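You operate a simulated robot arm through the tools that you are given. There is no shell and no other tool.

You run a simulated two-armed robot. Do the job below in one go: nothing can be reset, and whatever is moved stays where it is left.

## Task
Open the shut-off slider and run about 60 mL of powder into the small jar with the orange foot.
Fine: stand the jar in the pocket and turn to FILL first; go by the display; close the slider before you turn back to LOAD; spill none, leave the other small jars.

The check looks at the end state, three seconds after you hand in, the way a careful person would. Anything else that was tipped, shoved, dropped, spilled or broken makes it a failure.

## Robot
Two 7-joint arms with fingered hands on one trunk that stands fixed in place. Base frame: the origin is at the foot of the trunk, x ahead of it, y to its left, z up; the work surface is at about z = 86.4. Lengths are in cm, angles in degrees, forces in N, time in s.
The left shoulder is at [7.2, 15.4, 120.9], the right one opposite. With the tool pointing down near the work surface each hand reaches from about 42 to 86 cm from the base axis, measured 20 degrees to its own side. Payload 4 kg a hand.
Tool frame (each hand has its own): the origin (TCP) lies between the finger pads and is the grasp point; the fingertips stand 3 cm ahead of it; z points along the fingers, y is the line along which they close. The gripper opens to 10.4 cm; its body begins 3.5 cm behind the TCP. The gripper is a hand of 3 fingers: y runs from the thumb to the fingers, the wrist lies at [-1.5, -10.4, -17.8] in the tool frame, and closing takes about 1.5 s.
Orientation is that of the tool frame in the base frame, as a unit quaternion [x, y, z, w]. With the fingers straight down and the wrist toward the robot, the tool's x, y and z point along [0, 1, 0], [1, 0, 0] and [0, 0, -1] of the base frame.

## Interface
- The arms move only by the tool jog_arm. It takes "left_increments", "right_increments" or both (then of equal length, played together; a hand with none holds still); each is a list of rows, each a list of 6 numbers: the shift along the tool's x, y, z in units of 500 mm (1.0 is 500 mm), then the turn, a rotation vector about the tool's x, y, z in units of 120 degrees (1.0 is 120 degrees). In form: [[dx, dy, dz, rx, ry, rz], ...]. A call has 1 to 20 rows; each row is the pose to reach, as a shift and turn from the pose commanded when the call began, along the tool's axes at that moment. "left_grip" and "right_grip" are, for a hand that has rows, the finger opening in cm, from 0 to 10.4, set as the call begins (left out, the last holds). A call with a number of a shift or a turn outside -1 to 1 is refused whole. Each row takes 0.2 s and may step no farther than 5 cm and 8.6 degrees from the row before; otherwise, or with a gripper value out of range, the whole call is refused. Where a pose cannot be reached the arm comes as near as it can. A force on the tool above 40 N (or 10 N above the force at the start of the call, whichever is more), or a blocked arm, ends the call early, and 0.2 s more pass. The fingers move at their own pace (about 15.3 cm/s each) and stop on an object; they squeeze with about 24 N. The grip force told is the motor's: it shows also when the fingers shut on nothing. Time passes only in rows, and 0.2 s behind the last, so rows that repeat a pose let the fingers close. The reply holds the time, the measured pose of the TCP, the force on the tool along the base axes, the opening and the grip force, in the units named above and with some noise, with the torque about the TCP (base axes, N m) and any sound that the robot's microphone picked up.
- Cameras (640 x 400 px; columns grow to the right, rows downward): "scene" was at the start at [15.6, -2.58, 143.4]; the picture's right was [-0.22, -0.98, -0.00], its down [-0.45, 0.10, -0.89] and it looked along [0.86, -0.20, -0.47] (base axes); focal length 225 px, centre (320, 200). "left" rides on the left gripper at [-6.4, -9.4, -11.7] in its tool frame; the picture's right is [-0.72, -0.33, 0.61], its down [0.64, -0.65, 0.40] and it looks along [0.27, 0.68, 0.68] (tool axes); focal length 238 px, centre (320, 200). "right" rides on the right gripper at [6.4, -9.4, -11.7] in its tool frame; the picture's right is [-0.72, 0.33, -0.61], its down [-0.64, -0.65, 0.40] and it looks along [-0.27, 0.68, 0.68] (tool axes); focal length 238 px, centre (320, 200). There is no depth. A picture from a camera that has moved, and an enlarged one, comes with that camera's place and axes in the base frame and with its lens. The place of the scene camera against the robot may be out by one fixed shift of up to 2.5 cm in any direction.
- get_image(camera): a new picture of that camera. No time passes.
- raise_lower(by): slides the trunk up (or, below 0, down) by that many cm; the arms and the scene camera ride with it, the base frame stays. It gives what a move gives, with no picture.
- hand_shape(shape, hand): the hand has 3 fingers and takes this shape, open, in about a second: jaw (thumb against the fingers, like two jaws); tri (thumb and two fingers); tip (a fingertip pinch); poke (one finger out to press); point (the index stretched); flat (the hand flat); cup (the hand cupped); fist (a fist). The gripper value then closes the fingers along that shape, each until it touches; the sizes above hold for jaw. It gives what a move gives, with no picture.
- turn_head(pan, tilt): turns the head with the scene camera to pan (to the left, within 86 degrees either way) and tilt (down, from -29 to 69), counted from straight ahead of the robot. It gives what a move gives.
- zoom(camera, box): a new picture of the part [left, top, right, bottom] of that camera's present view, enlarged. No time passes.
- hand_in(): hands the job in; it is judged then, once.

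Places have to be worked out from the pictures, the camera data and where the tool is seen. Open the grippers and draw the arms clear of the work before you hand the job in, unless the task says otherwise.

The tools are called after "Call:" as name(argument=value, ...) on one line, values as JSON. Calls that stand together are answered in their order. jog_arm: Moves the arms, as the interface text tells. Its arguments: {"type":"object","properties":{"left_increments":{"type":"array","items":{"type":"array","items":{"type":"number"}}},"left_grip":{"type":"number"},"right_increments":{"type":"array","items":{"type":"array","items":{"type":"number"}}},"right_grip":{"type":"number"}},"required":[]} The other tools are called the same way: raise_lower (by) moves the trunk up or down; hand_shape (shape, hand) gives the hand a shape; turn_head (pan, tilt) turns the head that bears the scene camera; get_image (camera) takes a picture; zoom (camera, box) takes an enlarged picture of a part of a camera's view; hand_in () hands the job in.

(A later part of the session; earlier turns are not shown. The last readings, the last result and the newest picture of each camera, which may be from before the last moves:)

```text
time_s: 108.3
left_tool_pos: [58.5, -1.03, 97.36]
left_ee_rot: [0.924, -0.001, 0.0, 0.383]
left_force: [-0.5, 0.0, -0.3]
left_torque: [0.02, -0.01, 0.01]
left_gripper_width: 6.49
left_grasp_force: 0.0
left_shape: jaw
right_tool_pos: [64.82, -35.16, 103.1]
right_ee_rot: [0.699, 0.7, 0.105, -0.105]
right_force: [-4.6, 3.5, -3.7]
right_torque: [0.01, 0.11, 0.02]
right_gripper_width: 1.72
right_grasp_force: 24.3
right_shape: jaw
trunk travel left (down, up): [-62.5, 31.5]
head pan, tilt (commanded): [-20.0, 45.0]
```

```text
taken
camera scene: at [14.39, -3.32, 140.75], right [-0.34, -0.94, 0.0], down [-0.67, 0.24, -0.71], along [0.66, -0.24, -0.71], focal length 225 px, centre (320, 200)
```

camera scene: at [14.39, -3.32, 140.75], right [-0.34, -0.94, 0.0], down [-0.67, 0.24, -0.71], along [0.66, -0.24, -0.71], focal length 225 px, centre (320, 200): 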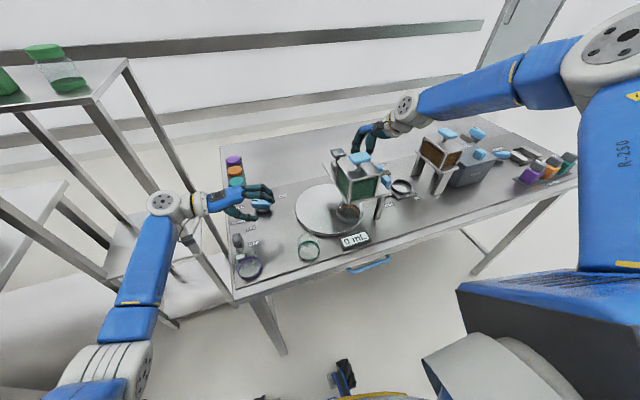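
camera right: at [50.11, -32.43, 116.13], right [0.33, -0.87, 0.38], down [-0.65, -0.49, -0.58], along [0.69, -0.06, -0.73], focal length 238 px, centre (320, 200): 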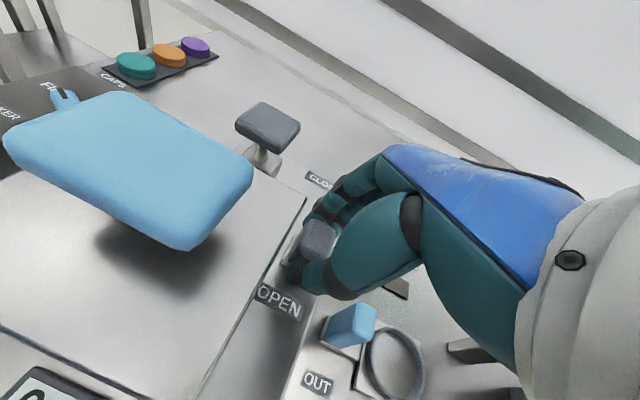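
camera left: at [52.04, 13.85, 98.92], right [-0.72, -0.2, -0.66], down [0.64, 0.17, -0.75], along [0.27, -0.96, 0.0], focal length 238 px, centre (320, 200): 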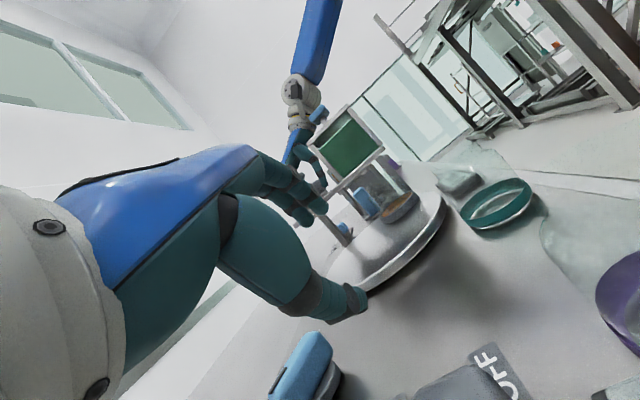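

Good level view. I zoom on the hopper, spout and jar.

Call:
zoom(camera="left", box=[310, 100, 450, 240])

Call:
zoom(camera="left", box=[345, 150, 425, 220])

```text
2.86 times, centred on (380, 170) of left
camera zoom: at [52.04, 13.85, 98.92], right [-0.72, -0.2, -0.66], down [0.64, 0.17, -0.75], along [0.27, -0.96, 0.0], focal length 681 px, centre (149, 286)
```

zoom: 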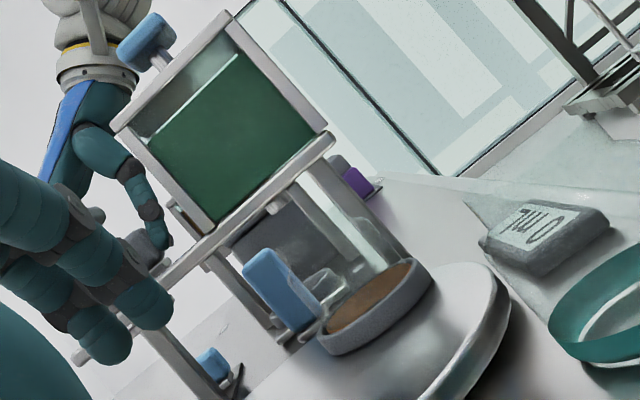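

```text
5.71 times, centred on (385, 185) of left
camera zoom: at [52.04, 13.85, 98.92], right [-0.72, -0.2, -0.66], down [0.64, 0.17, -0.75], along [0.27, -0.96, 0.0], focal length 1362 px, centre (-51, 286)
```

zoom: 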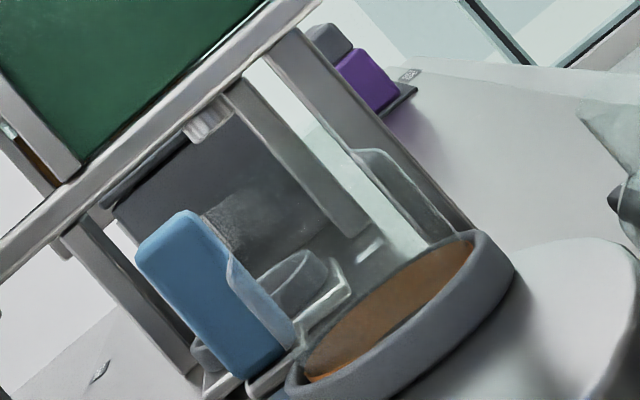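

The powder fills the hopper to about 2 cm below the lid; the spout is above the jar. I zoom on the spout and on the hopper window and lid from here.

Call:
zoom(camera="left", box=[355, 155, 395, 190])

Call:
zoom(camera="left", box=[300, 95, 390, 180])

```text
11.43 times, centred on (375, 172) of left
camera zoom: at [52.04, 13.85, 98.92], right [-0.72, -0.2, -0.66], down [0.64, 0.17, -0.75], along [0.27, -0.96, 0.0], focal length 2724 px, centre (-309, 514)
```

zoom: 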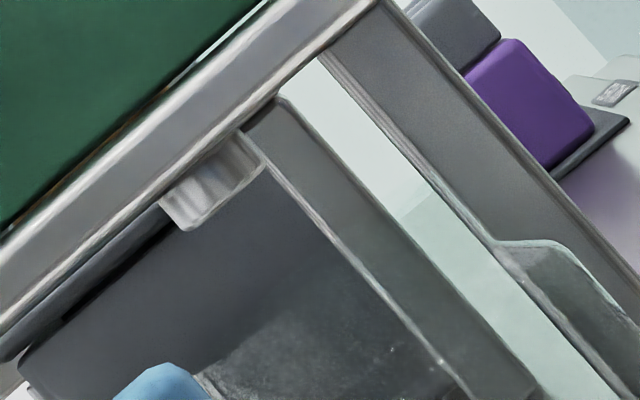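

```text
4.71 times, centred on (345, 138) of left
camera zoom: at [52.04, 13.85, 98.92], right [-0.72, -0.2, -0.66], down [0.64, 0.17, -0.75], along [0.27, -0.96, 0.0], focal length 1122 px, centre (202, 494)
```

zoom: 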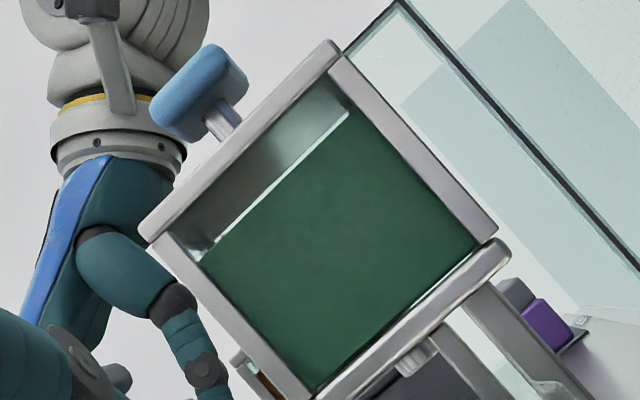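

The spout seems slightly offset from the jar's axis in this view. I zoom further on the jar and ring to measure the offset accurately.

Call:
zoom(camera="left", box=[360, 165, 430, 225])

Call:
zoom(camera="left", box=[375, 180, 425, 225])

```text
6.67 times, centred on (395, 195) of left
camera zoom: at [52.04, 13.85, 98.92], right [-0.72, -0.2, -0.66], down [0.64, 0.17, -0.75], along [0.27, -0.96, 0.0], focal length 1589 px, centre (-180, 233)
```

zoom: 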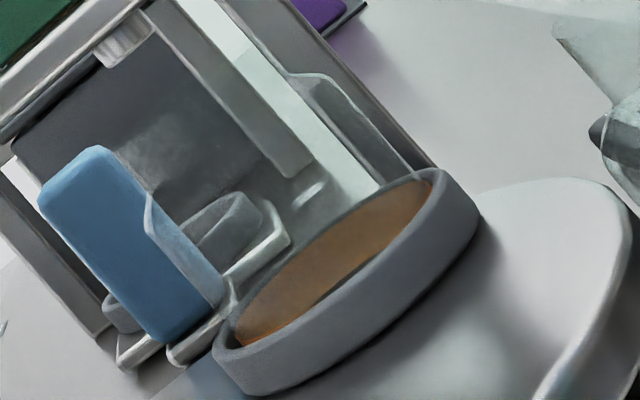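

```text
8.89 times, centred on (400, 202) of left
camera zoom: at [52.04, 13.85, 98.92], right [-0.72, -0.2, -0.66], down [0.64, 0.17, -0.75], along [0.27, -0.96, 0.0], focal length 2119 px, centre (-391, 178)
```

zoom: 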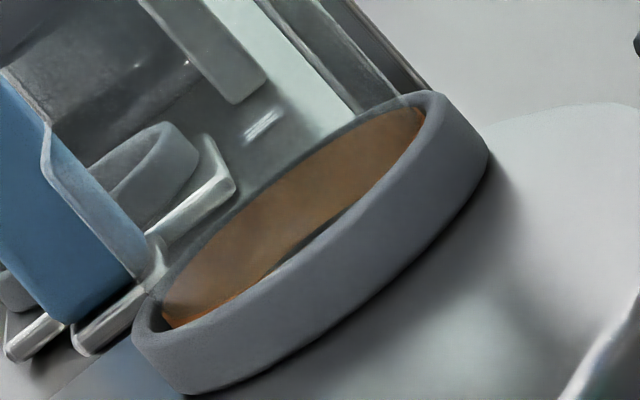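

Jar and spout agree within about 3 mm, and no rod goes from the T-handle into the hopper (so it is just the lid's handle). I look once more at the hopper interior and slider underside at full zoom.

Call:
zoom(camera="left", box=[320, 105, 370, 150])

Call:
zoom(camera="left", box=[325, 165, 375, 215])

Call:
zoom(camera="left", box=[340, 140, 400, 190])

```text
8.89 times, centred on (345, 128) of left
camera zoom: at [52.04, 13.85, 98.92], right [-0.72, -0.2, -0.66], down [0.64, 0.17, -0.75], along [0.27, -0.96, 0.0], focal length 2119 px, centre (98, 844)
```

zoom: 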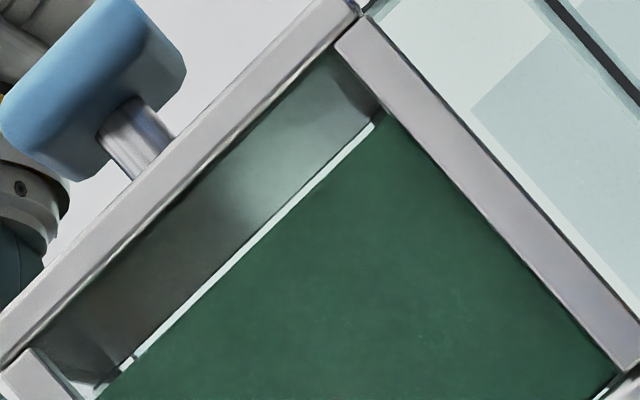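

```text
8.00 times, centred on (350, 190) of left
camera zoom: at [52.04, 13.85, 98.92], right [-0.72, -0.2, -0.66], down [0.64, 0.17, -0.75], along [0.27, -0.96, 0.0], focal length 1907 px, centre (80, 280)
```

zoom: 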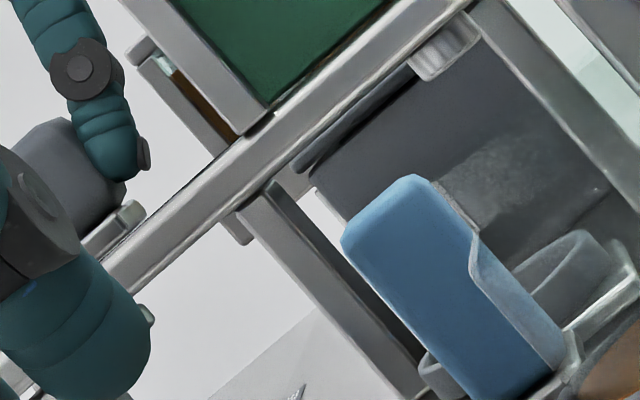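

```text
8.00 times, centred on (370, 165) of left
camera zoom: at [52.04, 13.85, 98.92], right [-0.72, -0.2, -0.66], down [0.64, 0.17, -0.75], along [0.27, -0.96, 0.0], focal length 1907 px, centre (-80, 480)
```

zoom: 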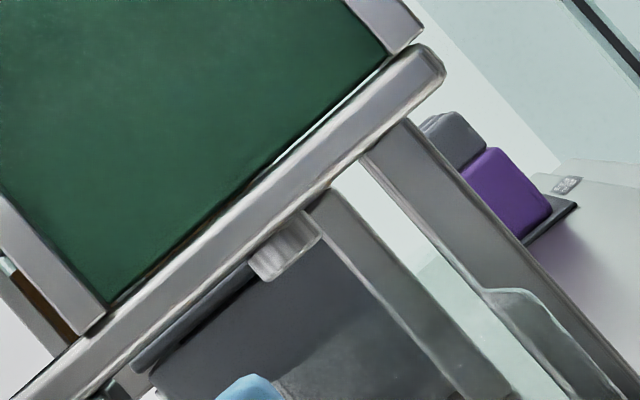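

From everything seen, the one thing still doubtful is the exact FILL index. I return the left hand to upright and go to the knob again to test properly whether it turns any further.

Call:
jog_arm(left_increments=[[0, 0.03, -0.03, 0.05, 0, 0], [0, 0.06, -0.06, 0.11, 0, 0], [0, 0.085, -0.085, 0.17, 0, 0], [0, 0.085, -0.085, 0.23, 0, 0], [0, 0.085, -0.085, 0.29, 0, 0], [0, 0.085, -0.085, 0.35, 0, 0], [0, 0.085, -0.085, 0.375, 0, 0]])

Call:
jog_arm(left_increments=[[0.03, 0.004, 0, 0, 0, -0.06], [0.06, 0.008, 0, 0, 0, -0.12], [0.09, 0.012, 0, 0, 0, -0.18], [0.12, 0.018, 0, 0, 0, -0.24], [0.15, 0.022, 0, 0, 0, -0.3], [0.172, 0.027, 0, 0, 0, -0.36], [0.172, 0.027, 0, 0, 0, -0.42], [0.172, 0.027, 0, 0, 0, -0.48], [0.172, 0.027, 0, 0, 0, -0.53], [0.172, 0.027, 0, 0, 0, -0.53]])

Call:
zoom(camera="left", box=[330, 200, 510, 340])

```text
time_s: 109.9
left_tool_pos: [58.65, -0.91, 103.13]
left_ee_rot: [1.0, -0.002, 0.0, -0.001]
left_force: [0.7, 0.8, -0.5]
left_torque: [-0.03, 0.0, 0.0]
left_gripper_width: 6.46
left_grasp_force: 0.1
left_shape: jaw
right_tool_pos: [64.79, -35.0, 103.18]
right_ee_rot: [0.698, 0.7, 0.105, -0.106]
right_force: [-5.3, 3.1, -5.1]
right_torque: [0.0, 0.12, 0.05]
right_gripper_width: 1.7
right_grasp_force: 23.6
right_shape: jaw
trunk travel left (down, up): [-62.5, 31.5]
head pan, tilt (commanded): [-20.0, 45.0]
```

```text
time_s: 112.1
left_tool_pos: [67.03, -2.4, 103.23]
left_ee_rot: [0.85, 0.527, 0.0, 0.0]
left_force: [0.4, 0.8, 0.4]
left_torque: [-0.01, 0.02, -0.02]
left_gripper_width: 6.46
left_grasp_force: 0.1
left_shape: jaw
right_tool_pos: [64.68, -35.08, 103.1]
right_ee_rot: [0.699, 0.7, 0.104, -0.105]
right_force: [-5.4, 3.2, -6.5]
right_torque: [0.04, 0.1, 0.05]
right_gripper_width: 1.69
right_grasp_force: 23.8
right_shape: jaw
trunk travel left (down, up): [-62.5, 31.5]
head pan, tilt (commanded): [-20.0, 45.0]
```

```text
2.86 times, centred on (420, 270) of left
camera zoom: at [55.82, -4.04, 114.96], right [-0.61, -0.5, -0.61], down [-0.3, 0.86, -0.4], along [0.73, -0.06, -0.68], focal length 681 px, centre (34, 0)
```

zoom: 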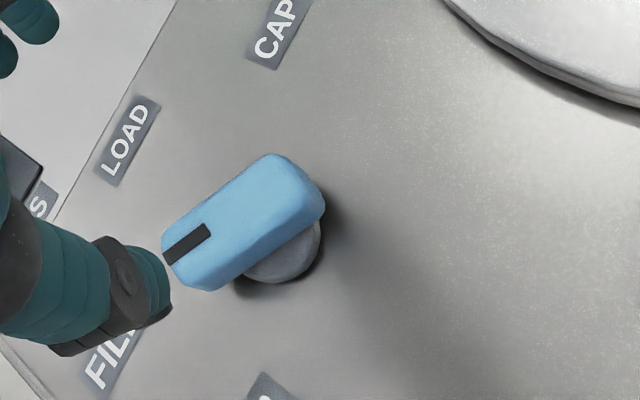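

The bar's centre is about 0.5 cm toward the thumb side of my grip axis. I correct that, lower and grip.

Call:
jog_arm(left_increments=[[-0.004, -0.008, 0.06, 0, 0, 0], [-0.004, -0.008, 0.12, 0, 0, 0], [-0.004, -0.008, 0.18, 0, 0, 0], [-0.004, -0.008, 0.22, 0, 0, 0], [-0.004, -0.008, 0.24, 0, 0, 0], [-0.004, -0.008, 0.24, 0, 0, 0]])

Call:
jog_arm(left_increments=[[0, 0, 0, 0, 0, 0], [0, 0, 0, 0, 0, 0], [0, 0, 0, 0, 0, 0], [0, 0, 0, 0, 0, 0], [0, 0, 0, 0, 0, 0], [0, 0, 0, 0, 0, 0]], left_grip=0.5)

Call:
zoom(camera="left", box=[260, 180, 440, 320])

Call:
zoom(camera="scene", box=[230, 160, 400, 260])

```text
time_s: 113.5
left_tool_pos: [66.79, -2.5, 91.15]
left_ee_rot: [0.85, 0.526, 0.0, 0.0]
left_force: [0.8, 0.3, 0.4]
left_torque: [0.02, -0.01, 0.02]
left_gripper_width: 6.46
left_grasp_force: 0.1
left_shape: jaw
right_tool_pos: [64.75, -35.06, 103.16]
right_ee_rot: [0.699, 0.7, 0.105, -0.105]
right_force: [-5.1, 3.4, -5.8]
right_torque: [0.05, 0.1, 0.02]
right_gripper_width: 1.68
right_grasp_force: 24.0
right_shape: jaw
trunk travel left (down, up): [-62.5, 31.5]
head pan, tilt (commanded): [-20.0, 45.0]
```

```text
time_s: 114.9
left_tool_pos: [66.93, -2.58, 91.35]
left_ee_rot: [0.85, 0.526, 0.0, 0.001]
left_force: [11.7, -4.2, 6.8]
left_torque: [-0.17, -0.42, 0.0]
left_gripper_width: 1.12
left_grasp_force: 23.3
left_shape: jaw
right_tool_pos: [64.9, -35.12, 103.22]
right_ee_rot: [0.699, 0.7, 0.105, -0.106]
right_force: [-5.9, 4.9, -4.0]
right_torque: [0.07, 0.13, 0.09]
right_gripper_width: 1.68
right_grasp_force: 23.8
right_shape: jaw
trunk travel left (down, up): [-62.5, 31.5]
head pan, tilt (commanded): [-20.0, 45.0]
```

```text
2.86 times, centred on (350, 250) of left
camera zoom: at [55.49, -4.08, 103.01], right [-0.61, -0.5, -0.61], down [-0.3, 0.86, -0.41], along [0.73, -0.07, -0.68], focal length 681 px, centre (234, 57)
```

zoom: 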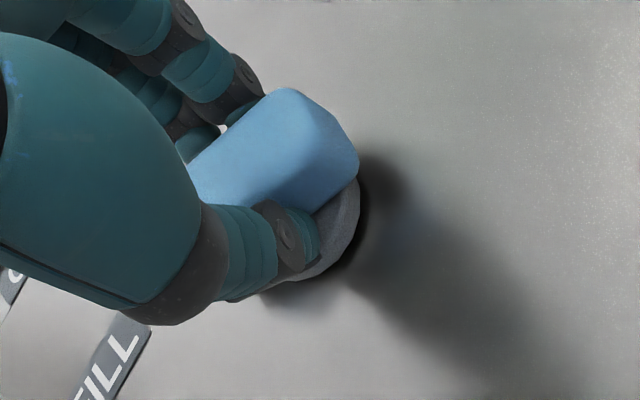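

```text
3.76 times, centred on (315, 210) of scene
camera zoom: at [14.5, -3.45, 140.75], right [-0.34, -0.94, 0.0], down [-0.67, 0.24, -0.7], along [0.66, -0.24, -0.71], focal length 846 px, centre (339, 162)
```

zoom: 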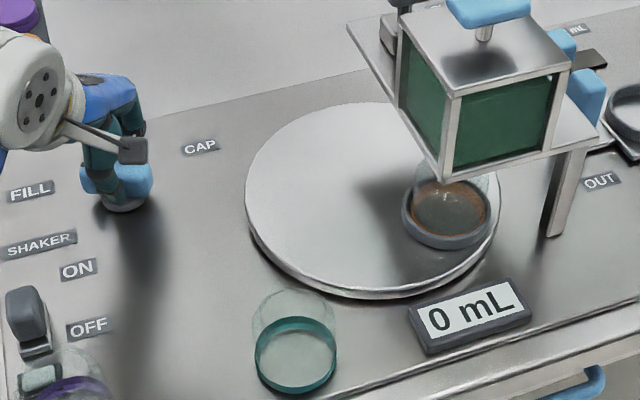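

Now the bar is properly gripped (1.1 cm). I ease the side force and turn a further 4° counter-clockwise, then look at the turntable.

Call:
jog_arm(left_increments=[[0, 0.004, 0, 0, 0, 0], [0, 0.006, 0, 0, 0, 0], [0, 0.006, 0, 0, 0, -0.017], [0, 0.006, 0, 0, 0, -0.034], [0, 0.006, 0, 0, 0, -0.034]])

Call:
zoom(camera="scene", box=[230, 160, 400, 260])

Call:
zoom(camera="left", box=[260, 180, 440, 320])

```text
time_s: 116.1
left_tool_pos: [67.06, -2.59, 91.25]
left_ee_rot: [0.832, 0.555, 0.0, 0.0]
left_force: [-2.2, -5.1, 6.8]
left_torque: [-0.11, -0.01, -0.15]
left_gripper_width: 1.24
left_grasp_force: 23.9
left_shape: jaw
right_tool_pos: [64.83, -35.14, 103.19]
right_ee_rot: [0.698, 0.7, 0.105, -0.104]
right_force: [-0.5, 3.9, -7.1]
right_torque: [0.06, -0.04, 0.02]
right_gripper_width: 1.65
right_grasp_force: 24.6
right_shape: jaw
trunk travel left (down, up): [-62.5, 31.5]
head pan, tilt (commanded): [-20.0, 45.0]
```

```text
3.76 times, centred on (315, 210) of scene
camera zoom: at [14.37, -3.45, 140.75], right [-0.34, -0.94, 0.0], down [-0.67, 0.24, -0.71], along [0.66, -0.24, -0.71], focal length 846 px, centre (339, 162)
```

zoom: 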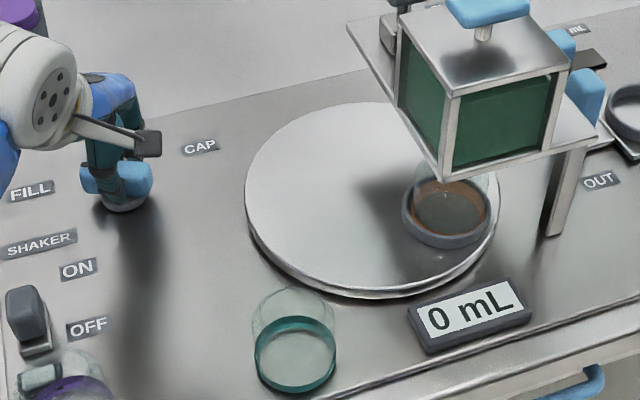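

```text
2.86 times, centred on (350, 250) of left
camera zoom: at [55.79, -4.98, 102.99], right [-0.58, -0.54, -0.61], down [-0.36, 0.84, -0.4], along [0.73, -0.01, -0.68], focal length 681 px, centre (234, 57)
```

zoom: 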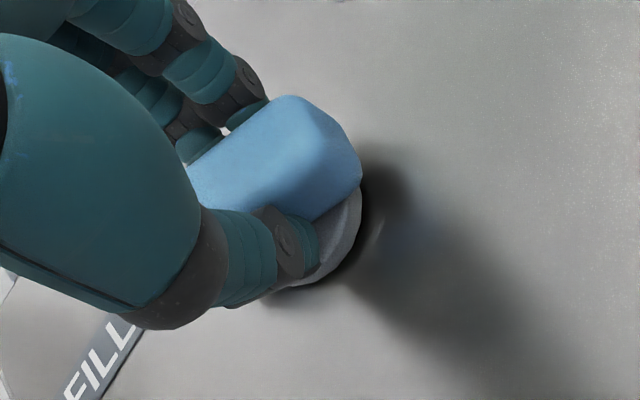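

The knob held against 0.15 N·m without moving; yet by geometry (spout at x≈54.14, jar x≈53.86) the table is about 2° of knob short. I turn a little harder, to +9°, and watch whether it seats.

Call:
jog_arm(left_increments=[[0, 0, 0, 0, 0, -0.02], [0, 0, 0, 0, 0, -0.042], [0, 0, 0, 0, 0, -0.042]])

Call:
zoom(camera="scene", box=[230, 160, 400, 260])

Call:
zoom(camera="left", box=[260, 180, 440, 320])

```text
time_s: 116.9
left_tool_pos: [66.96, -2.67, 91.29]
left_ee_rot: [0.806, 0.592, 0.0, 0.0]
left_force: [0.6, -9.3, 4.6]
left_torque: [-0.27, -0.08, -0.19]
left_gripper_width: 1.23
left_grasp_force: 24.2
left_shape: jaw
right_tool_pos: [64.78, -35.23, 103.18]
right_ee_rot: [0.698, 0.7, 0.106, -0.106]
right_force: [-1.6, 7.4, -5.3]
right_torque: [0.11, -0.02, 0.04]
right_gripper_width: 1.67
right_grasp_force: 24.3
right_shape: jaw
trunk travel left (down, up): [-62.5, 31.5]
head pan, tilt (commanded): [-20.0, 45.0]
```

```text
3.76 times, centred on (315, 210) of scene
camera zoom: at [14.4, -3.55, 140.75], right [-0.34, -0.94, 0.0], down [-0.67, 0.24, -0.7], along [0.66, -0.24, -0.71], focal length 846 px, centre (339, 162)
```

zoom: 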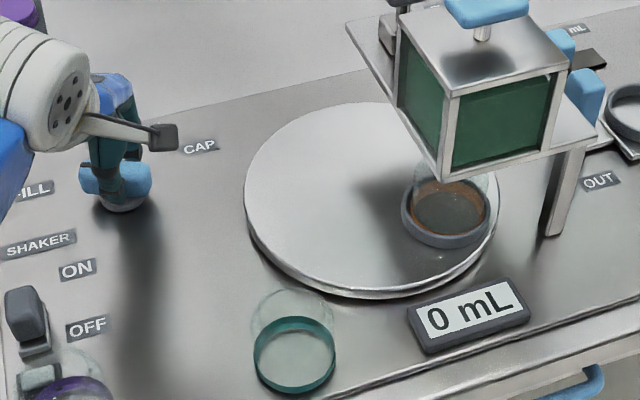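

```text
2.86 times, centred on (350, 250) of left
camera zoom: at [56.01, -5.99, 103.0], right [-0.53, -0.59, -0.61], down [-0.43, 0.81, -0.4], along [0.73, 0.05, -0.68], focal length 681 px, centre (234, 57)
```

zoom: 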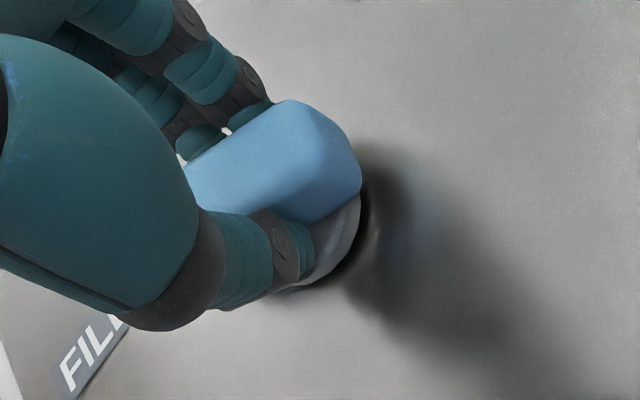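

The knob is definitely at its hard stop, so FILL is right; I undo the twist and release. The remaining idea is that a compacted powder needs a long shake with the slider open, so I will go back to the shaker and wait longer this time.

Call:
jog_arm(left_increments=[[0, 0, 0, 0, 0, 0.025], [0, 0, 0, 0, 0, 0.05], [0, 0, 0, 0, 0, 0.074], [0, 0, 0, 0, 0, 0.074]])

Call:
jog_arm(left_increments=[[0, 0, 0, 0, 0, 0], [0, 0, 0, 0, 0, 0], [0, 0, 0, 0, 0, 0], [0, 0, -0.03, 0, 0, 0], [0, 0, -0.1, 0, 0, 0], [0, 0, -0.17, 0, 0, 0], [0, 0, -0.24, 0, 0, 0], [0, 0, -0.24, 0, 0, 0]], left_grip=6.5)

Call:
zoom(camera="scene", box=[230, 160, 400, 260])

Call:
zoom(camera="left", box=[330, 200, 510, 340])

```text
time_s: 117.9
left_tool_pos: [67.17, -2.49, 91.08]
left_ee_rot: [0.849, 0.528, 0.001, 0.0]
left_force: [2.6, -8.9, 7.1]
left_torque: [-0.24, -0.03, -0.03]
left_gripper_width: 1.2
left_grasp_force: 23.9
left_shape: jaw
right_tool_pos: [64.77, -35.22, 103.14]
right_ee_rot: [0.699, 0.699, 0.105, -0.105]
right_force: [-1.6, 6.4, -5.8]
right_torque: [0.1, 0.01, 0.04]
right_gripper_width: 1.65
right_grasp_force: 23.9
right_shape: jaw
trunk travel left (down, up): [-62.5, 31.5]
head pan, tilt (commanded): [-20.0, 45.0]
```

```text
time_s: 119.7
left_tool_pos: [67.03, -2.44, 103.18]
left_ee_rot: [0.849, 0.528, 0.0, -0.001]
left_force: [-0.2, 0.2, 0.9]
left_torque: [0.0, 0.05, -0.02]
left_gripper_width: 6.47
left_grasp_force: 0.1
left_shape: jaw
right_tool_pos: [64.72, -35.16, 103.15]
right_ee_rot: [0.699, 0.699, 0.105, -0.105]
right_force: [-3.4, 2.6, -4.4]
right_torque: [0.03, 0.09, 0.02]
right_gripper_width: 1.66
right_grasp_force: 23.7
right_shape: jaw
trunk travel left (down, up): [-62.5, 31.5]
head pan, tilt (commanded): [-20.0, 45.0]
```

```text
3.76 times, centred on (315, 210) of scene
camera zoom: at [14.45, -3.36, 140.74], right [-0.34, -0.94, 0.0], down [-0.67, 0.24, -0.7], along [0.66, -0.24, -0.71], focal length 846 px, centre (339, 162)
```

zoom: 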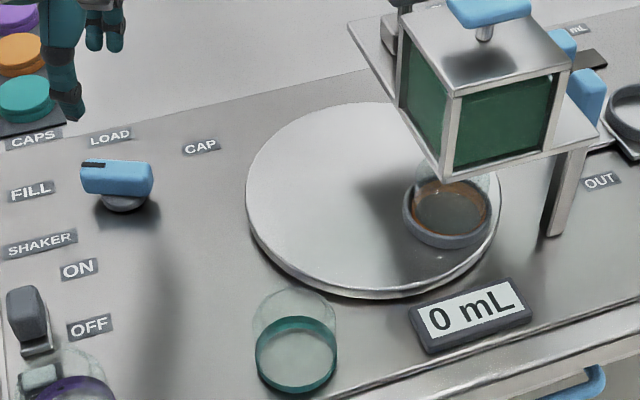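

```text
2.86 times, centred on (420, 270) of left
camera zoom: at [55.79, -4.03, 114.98], right [-0.61, -0.5, -0.61], down [-0.3, 0.86, -0.4], along [0.73, -0.06, -0.68], focal length 681 px, centre (34, 0)
```

zoom: 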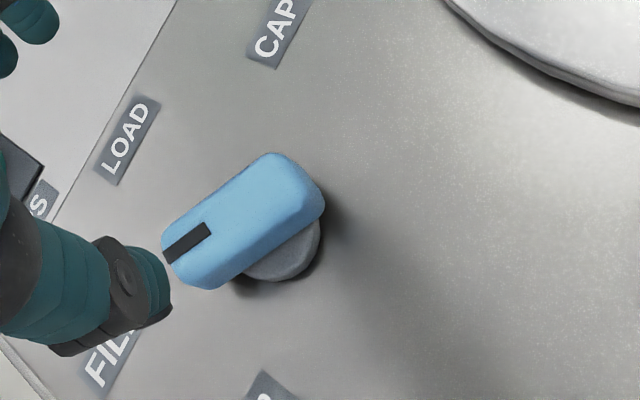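

Knob unchanged at FILL. I move the left hand over the shaker switch (at OFF, 55.3, 6.4) again.

Call:
jog_arm(left_increments=[[0.01, -0.03, 0, 0, 0, 0.06], [0.02, -0.08, 0, 0, 0, 0.12], [0.03, -0.13, 0, 0, 0, 0.18], [0.04, -0.18, 0, 0, 0, 0.24], [0.05, -0.23, 0, 0, 0, 0.3], [0.055, -0.27, 0, 0, 0, 0.36], [0.055, -0.2884, 0, 0, 0, 0.42], [0.055, -0.2884, 0, 0, 0, 0.48], [0.055, -0.2884, 0, 0, 0, 0.532], [0.055, -0.2884, 0, 0, 0, 0.532]])

Call:
jog_arm(left_increments=[[0, 0, 0.06, 0, 0, 0], [0, 0, 0.12, 0, 0, 0], [0, 0, 0.18, 0, 0, 0], [0, 0, 0.22, 0, 0, 0], [0, 0, 0.238, 0, 0, 0], [0, 0, 0.238, 0, 0, 0]])

Call:
zoom(camera="left", box=[260, 160, 440, 310])

```text
time_s: 121.9
left_tool_pos: [55.26, 6.43, 103.19]
left_ee_rot: [1.0, -0.002, 0.0, -0.001]
left_force: [-0.2, -0.1, 0.3]
left_torque: [-0.03, 0.0, 0.01]
left_gripper_width: 6.47
left_grasp_force: 0.1
left_shape: jaw
right_tool_pos: [64.79, -35.01, 103.19]
right_ee_rot: [0.698, 0.7, 0.105, -0.106]
right_force: [-3.1, 1.4, -3.5]
right_torque: [-0.01, 0.06, 0.03]
right_gripper_width: 1.65
right_grasp_force: 23.8
right_shape: jaw
trunk travel left (down, up): [-62.5, 31.5]
head pan, tilt (commanded): [-20.0, 45.0]
```

```text
time_s: 123.3
left_tool_pos: [55.23, 6.2, 91.34]
left_ee_rot: [1.0, -0.001, 0.0, 0.0]
left_force: [-1.1, -0.4, 0.1]
left_torque: [0.02, 0.01, 0.0]
left_gripper_width: 6.48
left_grasp_force: 0.1
left_shape: jaw
right_tool_pos: [64.87, -35.09, 103.06]
right_ee_rot: [0.698, 0.701, 0.105, -0.105]
right_force: [-2.3, 0.6, -4.1]
right_torque: [-0.03, 0.07, 0.04]
right_gripper_width: 1.65
right_grasp_force: 24.2
right_shape: jaw
trunk travel left (down, up): [-62.5, 31.5]
head pan, tilt (commanded): [-20.0, 45.0]
```

```text
2.67 times, centred on (350, 235) of left
camera zoom: at [48.81, 15.61, 103.06], right [-0.72, 0.33, -0.61], down [0.64, 0.65, -0.4], along [0.27, -0.68, -0.68], focal length 636 px, centre (240, 107)
```

zoom: 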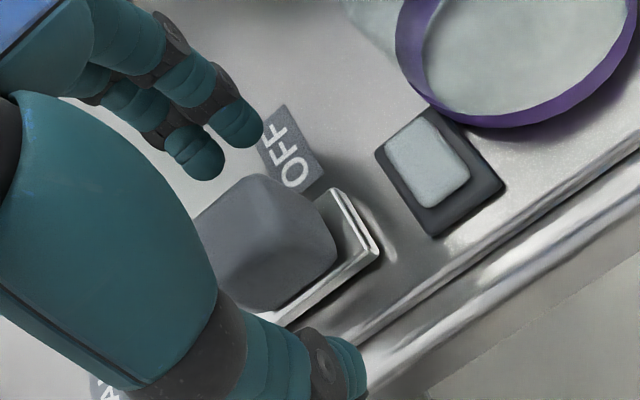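

The hand straddles the block. I grip it while the right hand pulls the slider to about half open, then slide the shaker to ON and watch.

Call:
jog_arm(left_increments=[[0, 0, 0, 0, 0, 0], [0, 0, 0, 0, 0, 0], [0, 0, 0, 0, 0, 0], [0, 0, 0, 0, 0, 0], [0, 0, 0, 0, 0, 0], [0, 0, 0, 0, 0, 0], [0.03, 0, 0, 0, 0, 0], [0.06, 0, 0, 0, 0, 0], [0.09, 0, 0, 0, 0, 0], [0.094, 0, 0, 0, 0, 0]], right_increments=[[0, 0, 0, 0, 0, 0], [0, 0, 0, 0, 0, 0], [0, 0, 0, 0, 0, 0], [0, -0.02, 0, 0, 0, 0], [0, -0.04, 0, 0, 0, 0], [0, -0.055, 0, 0, 0, 0], [0, -0.055, 0, 0, 0, 0], [0, -0.055, 0, 0, 0, 0], [0, -0.055, 0, 0, 0, 0], [0, -0.055, 0, 0, 0, 0]], left_grip=0.5)

Call:
zoom(camera="scene", box=[210, 160, 400, 275])

```text
time_s: 125.5
left_tool_pos: [59.74, 6.33, 91.31]
left_ee_rot: [1.0, -0.002, -0.001, 0.0]
left_force: [-6.4, 3.1, -0.2]
left_torque: [0.09, 0.12, -0.01]
left_gripper_width: 0.99
left_grasp_force: 24.1
left_shape: jaw
right_tool_pos: [62.06, -35.04, 103.14]
right_ee_rot: [0.699, 0.699, 0.106, -0.104]
right_force: [0.2, -0.5, 2.2]
right_torque: [-0.04, -0.03, -0.01]
right_gripper_width: 1.69
right_grasp_force: 24.2
right_shape: jaw
trunk travel left (down, up): [-62.5, 31.5]
head pan, tilt (commanded): [-20.0, 45.0]
```

```text
3.37 times, centred on (305, 218) of scene
camera zoom: at [14.19, -3.31, 140.77], right [-0.34, -0.94, 0.0], down [-0.67, 0.24, -0.71], along [0.66, -0.24, -0.71], focal length 757 px, centre (370, 141)
```

zoom: 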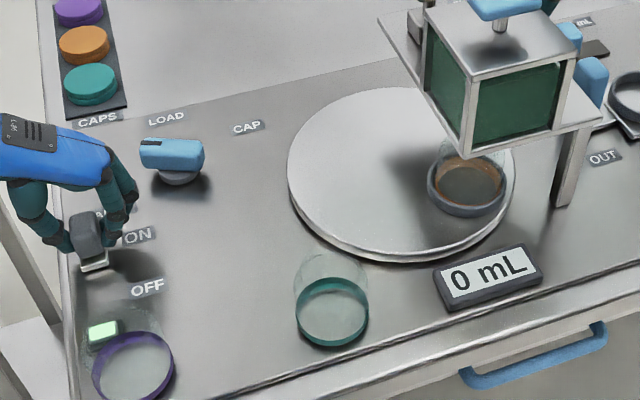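

Shaker ON (lamp lit), slider about half open, display 0 mL. I wait 1.6 s at this opening.

Call:
jog_arm(right_increments=[[0, 0, 0, 0, 0, 0], [0, 0, 0, 0, 0, 0], [0, 0, 0, 0, 0, 0], [0, 0, 0, 0, 0, 0], [0, 0, 0, 0, 0, 0], [0, 0, 0, 0, 0, 0], [0, 0, 0, 0, 0, 0]])

Call:
zoom(camera="scene", box=[320, 170, 390, 250])

```text
time_s: 127.1
left_tool_pos: [59.93, 6.41, 91.23]
left_ee_rot: [1.0, -0.001, 0.0, 0.0]
left_force: [-10.3, -1.0, -5.9]
left_torque: [0.02, 0.26, -0.01]
left_gripper_width: 0.99
left_grasp_force: 24.1
left_shape: jaw
right_tool_pos: [62.07, -35.17, 103.02]
right_ee_rot: [0.699, 0.7, 0.106, -0.105]
right_force: [0.0, 0.2, 1.2]
right_torque: [0.02, 0.0, -0.01]
right_gripper_width: 1.66
right_grasp_force: 23.9
right_shape: jaw
trunk travel left (down, up): [-62.5, 31.5]
head pan, tilt (commanded): [-20.0, 45.0]
```

```text
5.00 times, centred on (355, 210) of scene
camera zoom: at [14.22, -3.32, 140.77], right [-0.34, -0.94, 0.0], down [-0.67, 0.24, -0.71], along [0.66, -0.24, -0.71], focal length 1123 px, centre (145, 150)
```

zoom: 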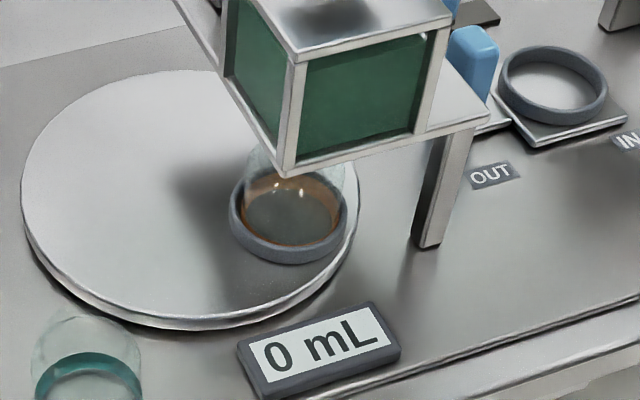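

Still 0 mL at half opening. While holding, I zoom on the far right of the bench (valves, store, docking bay) to read the labels there, in case they concern this hopper.

Call:
zoom(camera="scene", box=[490, 130, 600, 200])

Call:
zoom(camera="scene", box=[430, 110, 550, 200])

Call:
get_image(camera="scene")

```text
5.71 times, centred on (545, 165) of scene
camera zoom: at [14.22, -3.32, 140.77], right [-0.34, -0.94, 0.0], down [-0.67, 0.24, -0.71], along [0.66, -0.24, -0.71], focal length 1284 px, centre (-966, 400)
```

zoom: 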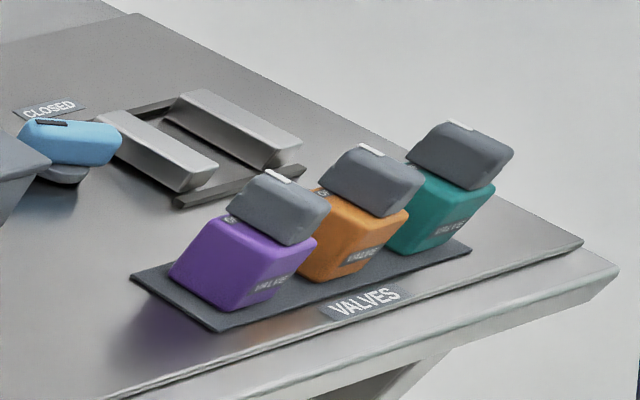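

```text
4.44 times, centred on (490, 155) of scene
camera zoom: at [14.22, -3.32, 140.77], right [-0.34, -0.94, 0.0], down [-0.67, 0.24, -0.71], along [0.66, -0.24, -0.71], focal length 998 px, centre (-436, 400)
```

zoom: 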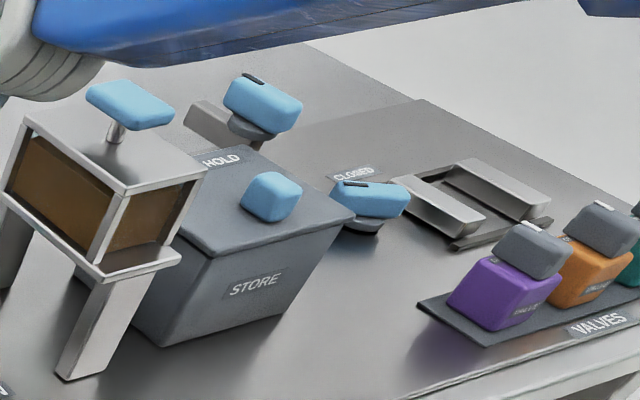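

```text
taken
camera scene: at [14.22, -3.32, 140.77], right [-0.34, -0.94, 0.0], down [-0.67, 0.24, -0.71], along [0.66, -0.24, -0.71], focal length 225 px, centre (320, 200)
```

scene: 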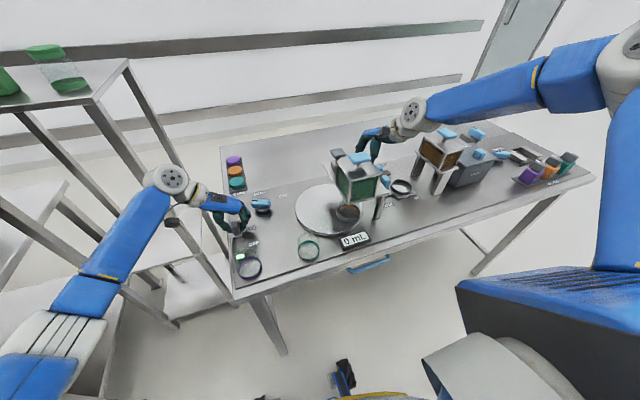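

Those are separate stations. I now open fully again with the shaker on and wait longer, in 2 s steps.

Call:
jog_arm(right_increments=[[0, -0.02, 0, 0, 0, 0], [0, -0.04, 0, 0, 0, 0], [0, -0.053, 0, 0, 0, 0], [0, -0.053, 0, 0, 0, 0], [0, -0.053, 0, 0, 0, 0], [0, -0.053, 0, 0, 0, 0], [0, -0.053, 0, 0, 0, 0], [0, -0.053, 0, 0, 0, 0], [0, -0.053, 0, 0, 0, 0], [0, -0.053, 0, 0, 0, 0]], left_increments=[[-0.002, 0, 0, 0, 0, 0], [-0.003, 0, 0, 0, 0, 0], [-0.003, 0, 0, 0, 0, 0], [-0.003, 0, 0, 0, 0, 0], [-0.003, 0, 0, 0, 0, 0], [-0.003, 0, 0, 0, 0, 0], [-0.003, 0, 0, 0, 0, 0], [-0.003, 0, 0, 0, 0, 0], [-0.003, 0, 0, 0, 0, 0], [-0.003, 0, 0, 0, 0, 0]])

Call:
zoom(camera="scene", box=[320, 170, 390, 250])

```text
time_s: 129.3
left_tool_pos: [59.89, 6.24, 91.34]
left_ee_rot: [1.0, -0.001, 0.0, 0.0]
left_force: [-6.5, -1.4, 0.5]
left_torque: [-0.01, 0.18, -0.03]
left_gripper_width: 0.99
left_grasp_force: 23.7
left_shape: jaw
right_tool_pos: [59.53, -35.05, 103.06]
right_ee_rot: [0.698, 0.7, 0.106, -0.104]
right_force: [8.1, 0.4, 2.5]
right_torque: [0.0, -0.24, -0.1]
right_gripper_width: 1.68
right_grasp_force: 23.6
right_shape: jaw
trunk travel left (down, up): [-62.5, 31.5]
head pan, tilt (commanded): [-20.0, 45.0]
```

```text
5.00 times, centred on (355, 210) of scene
camera zoom: at [14.43, -3.37, 140.75], right [-0.34, -0.94, 0.0], down [-0.67, 0.24, -0.7], along [0.66, -0.24, -0.71], focal length 1123 px, centre (145, 150)
```

zoom: 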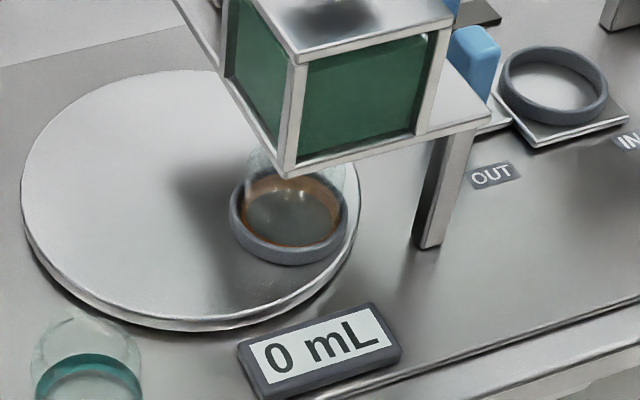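

0 mL after another 1.5 s fully open. I continue to wait.

Call:
jog_arm(right_increments=[[0, 0.002, 0, 0, 0, 0], [0, 0.002, 0, 0, 0, 0], [0, 0.002, 0, 0, 0, 0], [0, 0.002, 0, 0, 0, 0], [0, 0.002, 0, 0, 0, 0], [0, 0.002, 0, 0, 0, 0], [0, 0.002, 0, 0, 0, 0], [0, 0.002, 0, 0, 0, 0], [0, 0.002, 0, 0, 0, 0], [0, 0.002, 0, 0, 0, 0], [0, 0.002, 0, 0, 0, 0]])

Call:
zoom(camera="scene", box=[320, 170, 390, 250])

```text
time_s: 131.7
left_tool_pos: [59.8, 6.26, 91.43]
left_ee_rot: [1.0, -0.001, 0.0, -0.001]
left_force: [-4.3, -1.5, 0.7]
left_torque: [-0.02, 0.08, -0.04]
left_gripper_width: 0.99
left_grasp_force: 24.2
left_shape: jaw
right_tool_pos: [59.57, -35.1, 103.01]
right_ee_rot: [0.698, 0.7, 0.106, -0.105]
right_force: [4.3, -0.2, 1.8]
right_torque: [0.0, -0.16, -0.1]
right_gripper_width: 1.65
right_grasp_force: 24.3
right_shape: jaw
trunk travel left (down, up): [-62.5, 31.5]
head pan, tilt (commanded): [-20.0, 45.0]
```

```text
5.00 times, centred on (355, 210) of scene
camera zoom: at [14.38, -3.37, 140.75], right [-0.34, -0.94, 0.0], down [-0.67, 0.24, -0.71], along [0.66, -0.24, -0.71], focal length 1123 px, centre (145, 150)
```

zoom: 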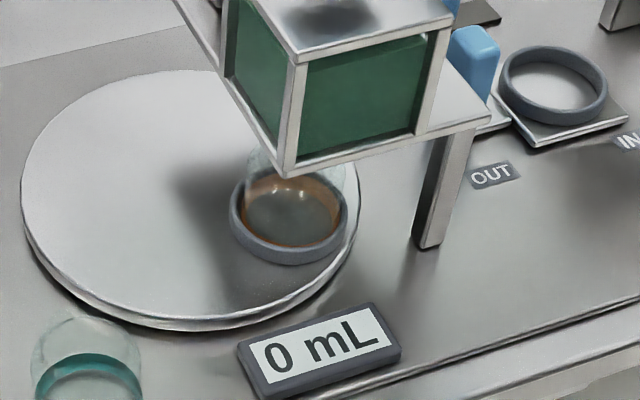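

Waiting does not help. One thing not yet tested is whether the blue T-handle on the hopper can be pressed (a pusher) or is just a fixed lid handle. I close the slider, release it and lift the right hand clear.

Call:
jog_arm(right_increments=[[0, 0.022, 0, 0, 0, 0], [0, 0.044, 0, 0, 0, 0], [0, 0.066, 0, 0, 0, 0], [0, 0.088, 0, 0, 0, 0], [0, 0.104, 0, 0, 0, 0], [0, 0.107, 0, 0, 0, 0], [0, 0.107, 0, 0, 0, 0]])

Call:
jog_arm(right_increments=[[0, -0.002, 0, 0, 0, 0], [0, -0.002, 0, 0, 0, 0], [0, -0.002, 0, 0, 0, 0], [0, -0.004, -0.04, 0, 0, 0], [0, -0.01, -0.1, 0, 0, 0], [0, -0.04, -0.18, 0, -0.02, 0], [0, -0.08, -0.26, 0, -0.08, 0], [0, -0.1, -0.3, 0, -0.142, 0]], right_grip=5.5)

Call:
get_image(camera="right")

Call:
zoom(camera="scene", box=[300, 120, 420, 250])

```text
time_s: 133.3
left_tool_pos: [59.76, 6.26, 91.26]
left_ee_rot: [1.0, -0.001, 0.0, 0.001]
left_force: [-3.7, -1.1, -1.8]
left_torque: [-0.01, 0.08, -0.04]
left_gripper_width: 0.98
left_grasp_force: 24.0
left_shape: jaw
right_tool_pos: [64.63, -34.95, 103.14]
right_ee_rot: [0.699, 0.699, 0.105, -0.105]
right_force: [-2.2, 0.4, -0.4]
right_torque: [0.02, 0.06, 0.0]
right_gripper_width: 1.69
right_grasp_force: 24.1
right_shape: jaw
trunk travel left (down, up): [-62.5, 31.5]
head pan, tilt (commanded): [-20.0, 45.0]
```

```text
time_s: 135.1
left_tool_pos: [59.71, 6.36, 91.33]
left_ee_rot: [1.0, -0.002, 0.0, 0.0]
left_force: [-3.9, -1.9, -1.3]
left_torque: [-0.02, 0.09, 0.0]
left_gripper_width: 1.0
left_grasp_force: 23.9
left_shape: jaw
right_tool_pos: [59.87, -39.48, 117.51]
right_ee_rot: [0.707, 0.707, 0.001, 0.002]
right_force: [0.8, -0.2, -1.0]
right_torque: [0.04, 0.01, -0.02]
right_gripper_width: 5.46
right_grasp_force: 0.1
right_shape: jaw
trunk travel left (down, up): [-62.5, 31.5]
head pan, tilt (commanded): [-20.0, 45.0]
```

```text
taken
camera right: at [50.6, -32.98, 129.2], right [0.33, -0.72, 0.61], down [-0.65, -0.64, -0.4], along [0.68, -0.27, -0.68], focal length 238 px, centre (320, 200)
```

right: 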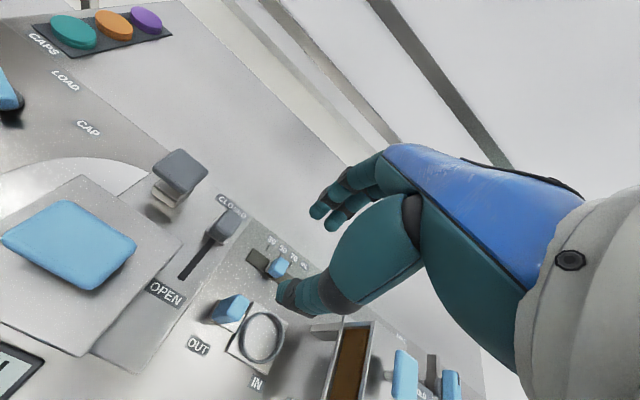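

```text
3.08 times, centred on (360, 185) of scene
camera zoom: at [14.32, -3.31, 140.75], right [-0.34, -0.94, 0.0], down [-0.67, 0.24, -0.71], along [0.66, -0.24, -0.71], focal length 691 px, centre (197, 246)
```

zoom: 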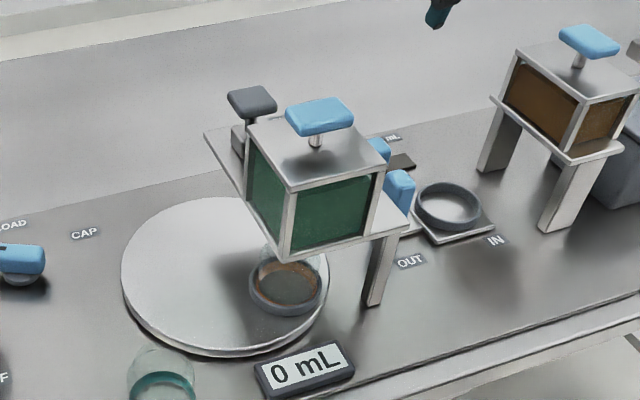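

The T-handle's centre is at about (53.5, -28.1), top ≈110.7. I bring the closed right hand above it and will press very gently to feel whether it yields.

Call:
jog_arm(right_increments=[[0.04, -0.02, -0.03, 0, 0, 0], [0.09, -0.05, -0.05, 0, 0, 0], [0.14, -0.08, -0.05, 0, 0, 0], [0.19, -0.11, -0.05, 0, 0, 0], [0.228, -0.128, -0.05, 0, 0, 0], [0.228, -0.128, -0.05, 0, 0, 0]], right_grip=0)

Call:
get_image(camera="right")

Call:
zoom(camera="scene", box=[300, 100, 420, 230])

```text
time_s: 136.5
left_tool_pos: [59.86, 6.23, 91.43]
left_ee_rot: [1.0, -0.001, 0.001, 0.0]
left_force: [-3.3, -0.9, -1.7]
left_torque: [0.01, 0.09, 0.01]
left_gripper_width: 0.99
left_grasp_force: 24.1
left_shape: jaw
right_tool_pos: [53.32, -28.06, 119.99]
right_ee_rot: [0.706, 0.708, -0.001, 0.0]
right_force: [-0.3, 0.2, -0.5]
right_torque: [0.0, -0.02, -0.04]
right_gripper_width: 0.0
right_grasp_force: 24.0
right_shape: jaw
trunk travel left (down, up): [-62.5, 31.5]
head pan, tilt (commanded): [-20.0, 45.0]
```

```text
taken
camera right: at [44.08, -21.62, 131.63], right [0.33, -0.72, 0.61], down [-0.65, -0.64, -0.41], along [0.68, -0.27, -0.68], focal length 238 px, centre (320, 200)
```

right: 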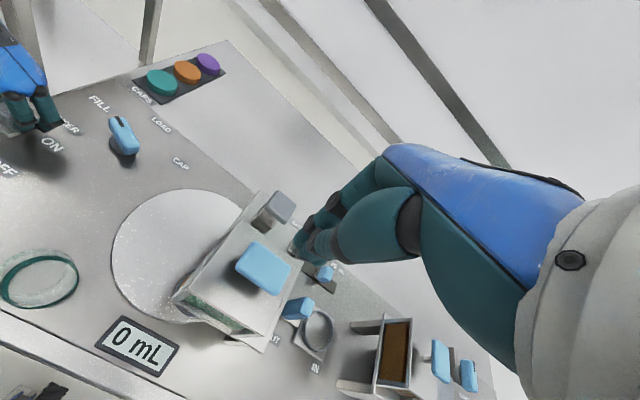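

```text
3.08 times, centred on (360, 165) of scene
camera zoom: at [14.32, -3.35, 140.76], right [-0.34, -0.94, 0.0], down [-0.67, 0.24, -0.71], along [0.66, -0.24, -0.71], focal length 691 px, centre (197, 308)
```

zoom: 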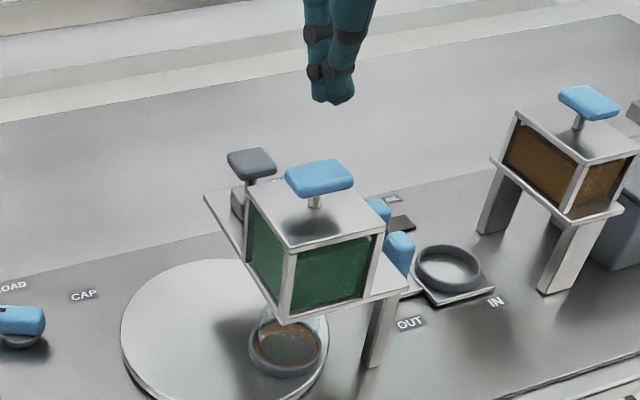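

The closed fingertips are exactly over the T-handle's centre. I lower to just above it and then in small steps, reading the force.

Call:
jog_arm(right_increments=[[0, 0, 0.04, 0, 0, 0], [0, 0, 0.08, 0, 0, 0], [0, 0, 0.1, 0, 0, 0], [0, 0, 0.11, 0, 0, 0], [0, 0, 0.116, 0, 0, 0]])

Call:
zoom(camera="scene", box=[330, 130, 400, 200])

```text
time_s: 137.7
left_tool_pos: [59.74, 6.34, 91.32]
left_ee_rot: [1.0, 0.0, 0.0, -0.001]
left_force: [-3.8, -1.3, -1.6]
left_torque: [-0.02, 0.09, -0.02]
left_gripper_width: 0.99
left_grasp_force: 23.7
left_shape: jaw
right_tool_pos: [53.41, -28.11, 114.1]
right_ee_rot: [0.706, 0.708, 0.001, 0.0]
right_force: [-0.7, -0.4, -0.3]
right_torque: [0.0, 0.01, 0.01]
right_gripper_width: 0.0
right_grasp_force: 23.8
right_shape: jaw
trunk travel left (down, up): [-62.5, 31.5]
head pan, tilt (commanded): [-20.0, 45.0]
```

```text
5.71 times, centred on (365, 165) of scene
camera zoom: at [14.32, -3.34, 140.76], right [-0.34, -0.94, 0.0], down [-0.67, 0.24, -0.71], along [0.66, -0.24, -0.71], focal length 1284 px, centre (63, 400)
```

zoom: 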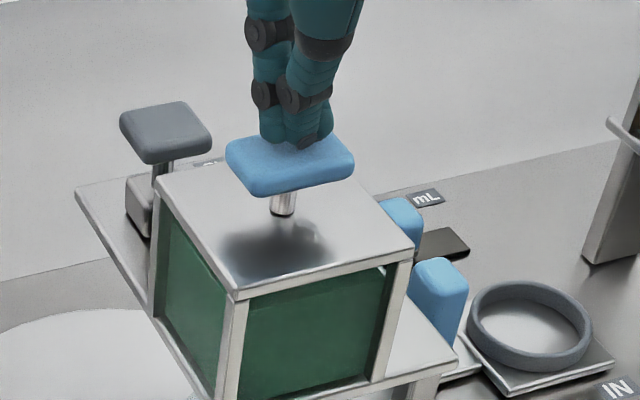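

The fingertips are just at the T-handle, no force yet. I press down 0.4 cm and read the force.

Call:
jog_arm(right_increments=[[0, 0, 0.004, 0, 0, 0], [0, 0, 0.008, 0, 0, 0]])

Call:
zoom(camera="scene", box=[330, 130, 400, 200])

```text
time_s: 138.3
left_tool_pos: [59.78, 6.29, 91.36]
left_ee_rot: [1.0, -0.001, 0.0, 0.0]
left_force: [-3.9, -2.0, -1.6]
left_torque: [0.0, 0.11, -0.04]
left_gripper_width: 1.01
left_grasp_force: 24.6
left_shape: jaw
right_tool_pos: [53.53, -27.96, 113.6]
right_ee_rot: [0.707, 0.707, 0.0, 0.0]
right_force: [0.5, -0.3, 0.5]
right_torque: [-0.02, 0.0, 0.0]
right_gripper_width: 0.0
right_grasp_force: 24.0
right_shape: jaw
trunk travel left (down, up): [-62.5, 31.5]
head pan, tilt (commanded): [-20.0, 45.0]
```

```text
5.71 times, centred on (365, 165) of scene
camera zoom: at [14.32, -3.34, 140.76], right [-0.34, -0.94, 0.0], down [-0.67, 0.24, -0.71], along [0.66, -0.24, -0.71], focal length 1284 px, centre (63, 400)
```

zoom: 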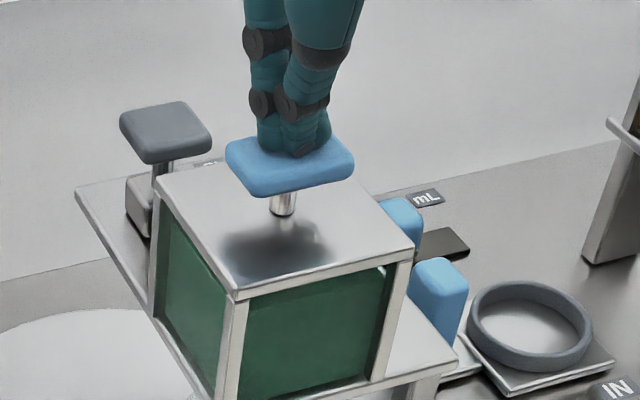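

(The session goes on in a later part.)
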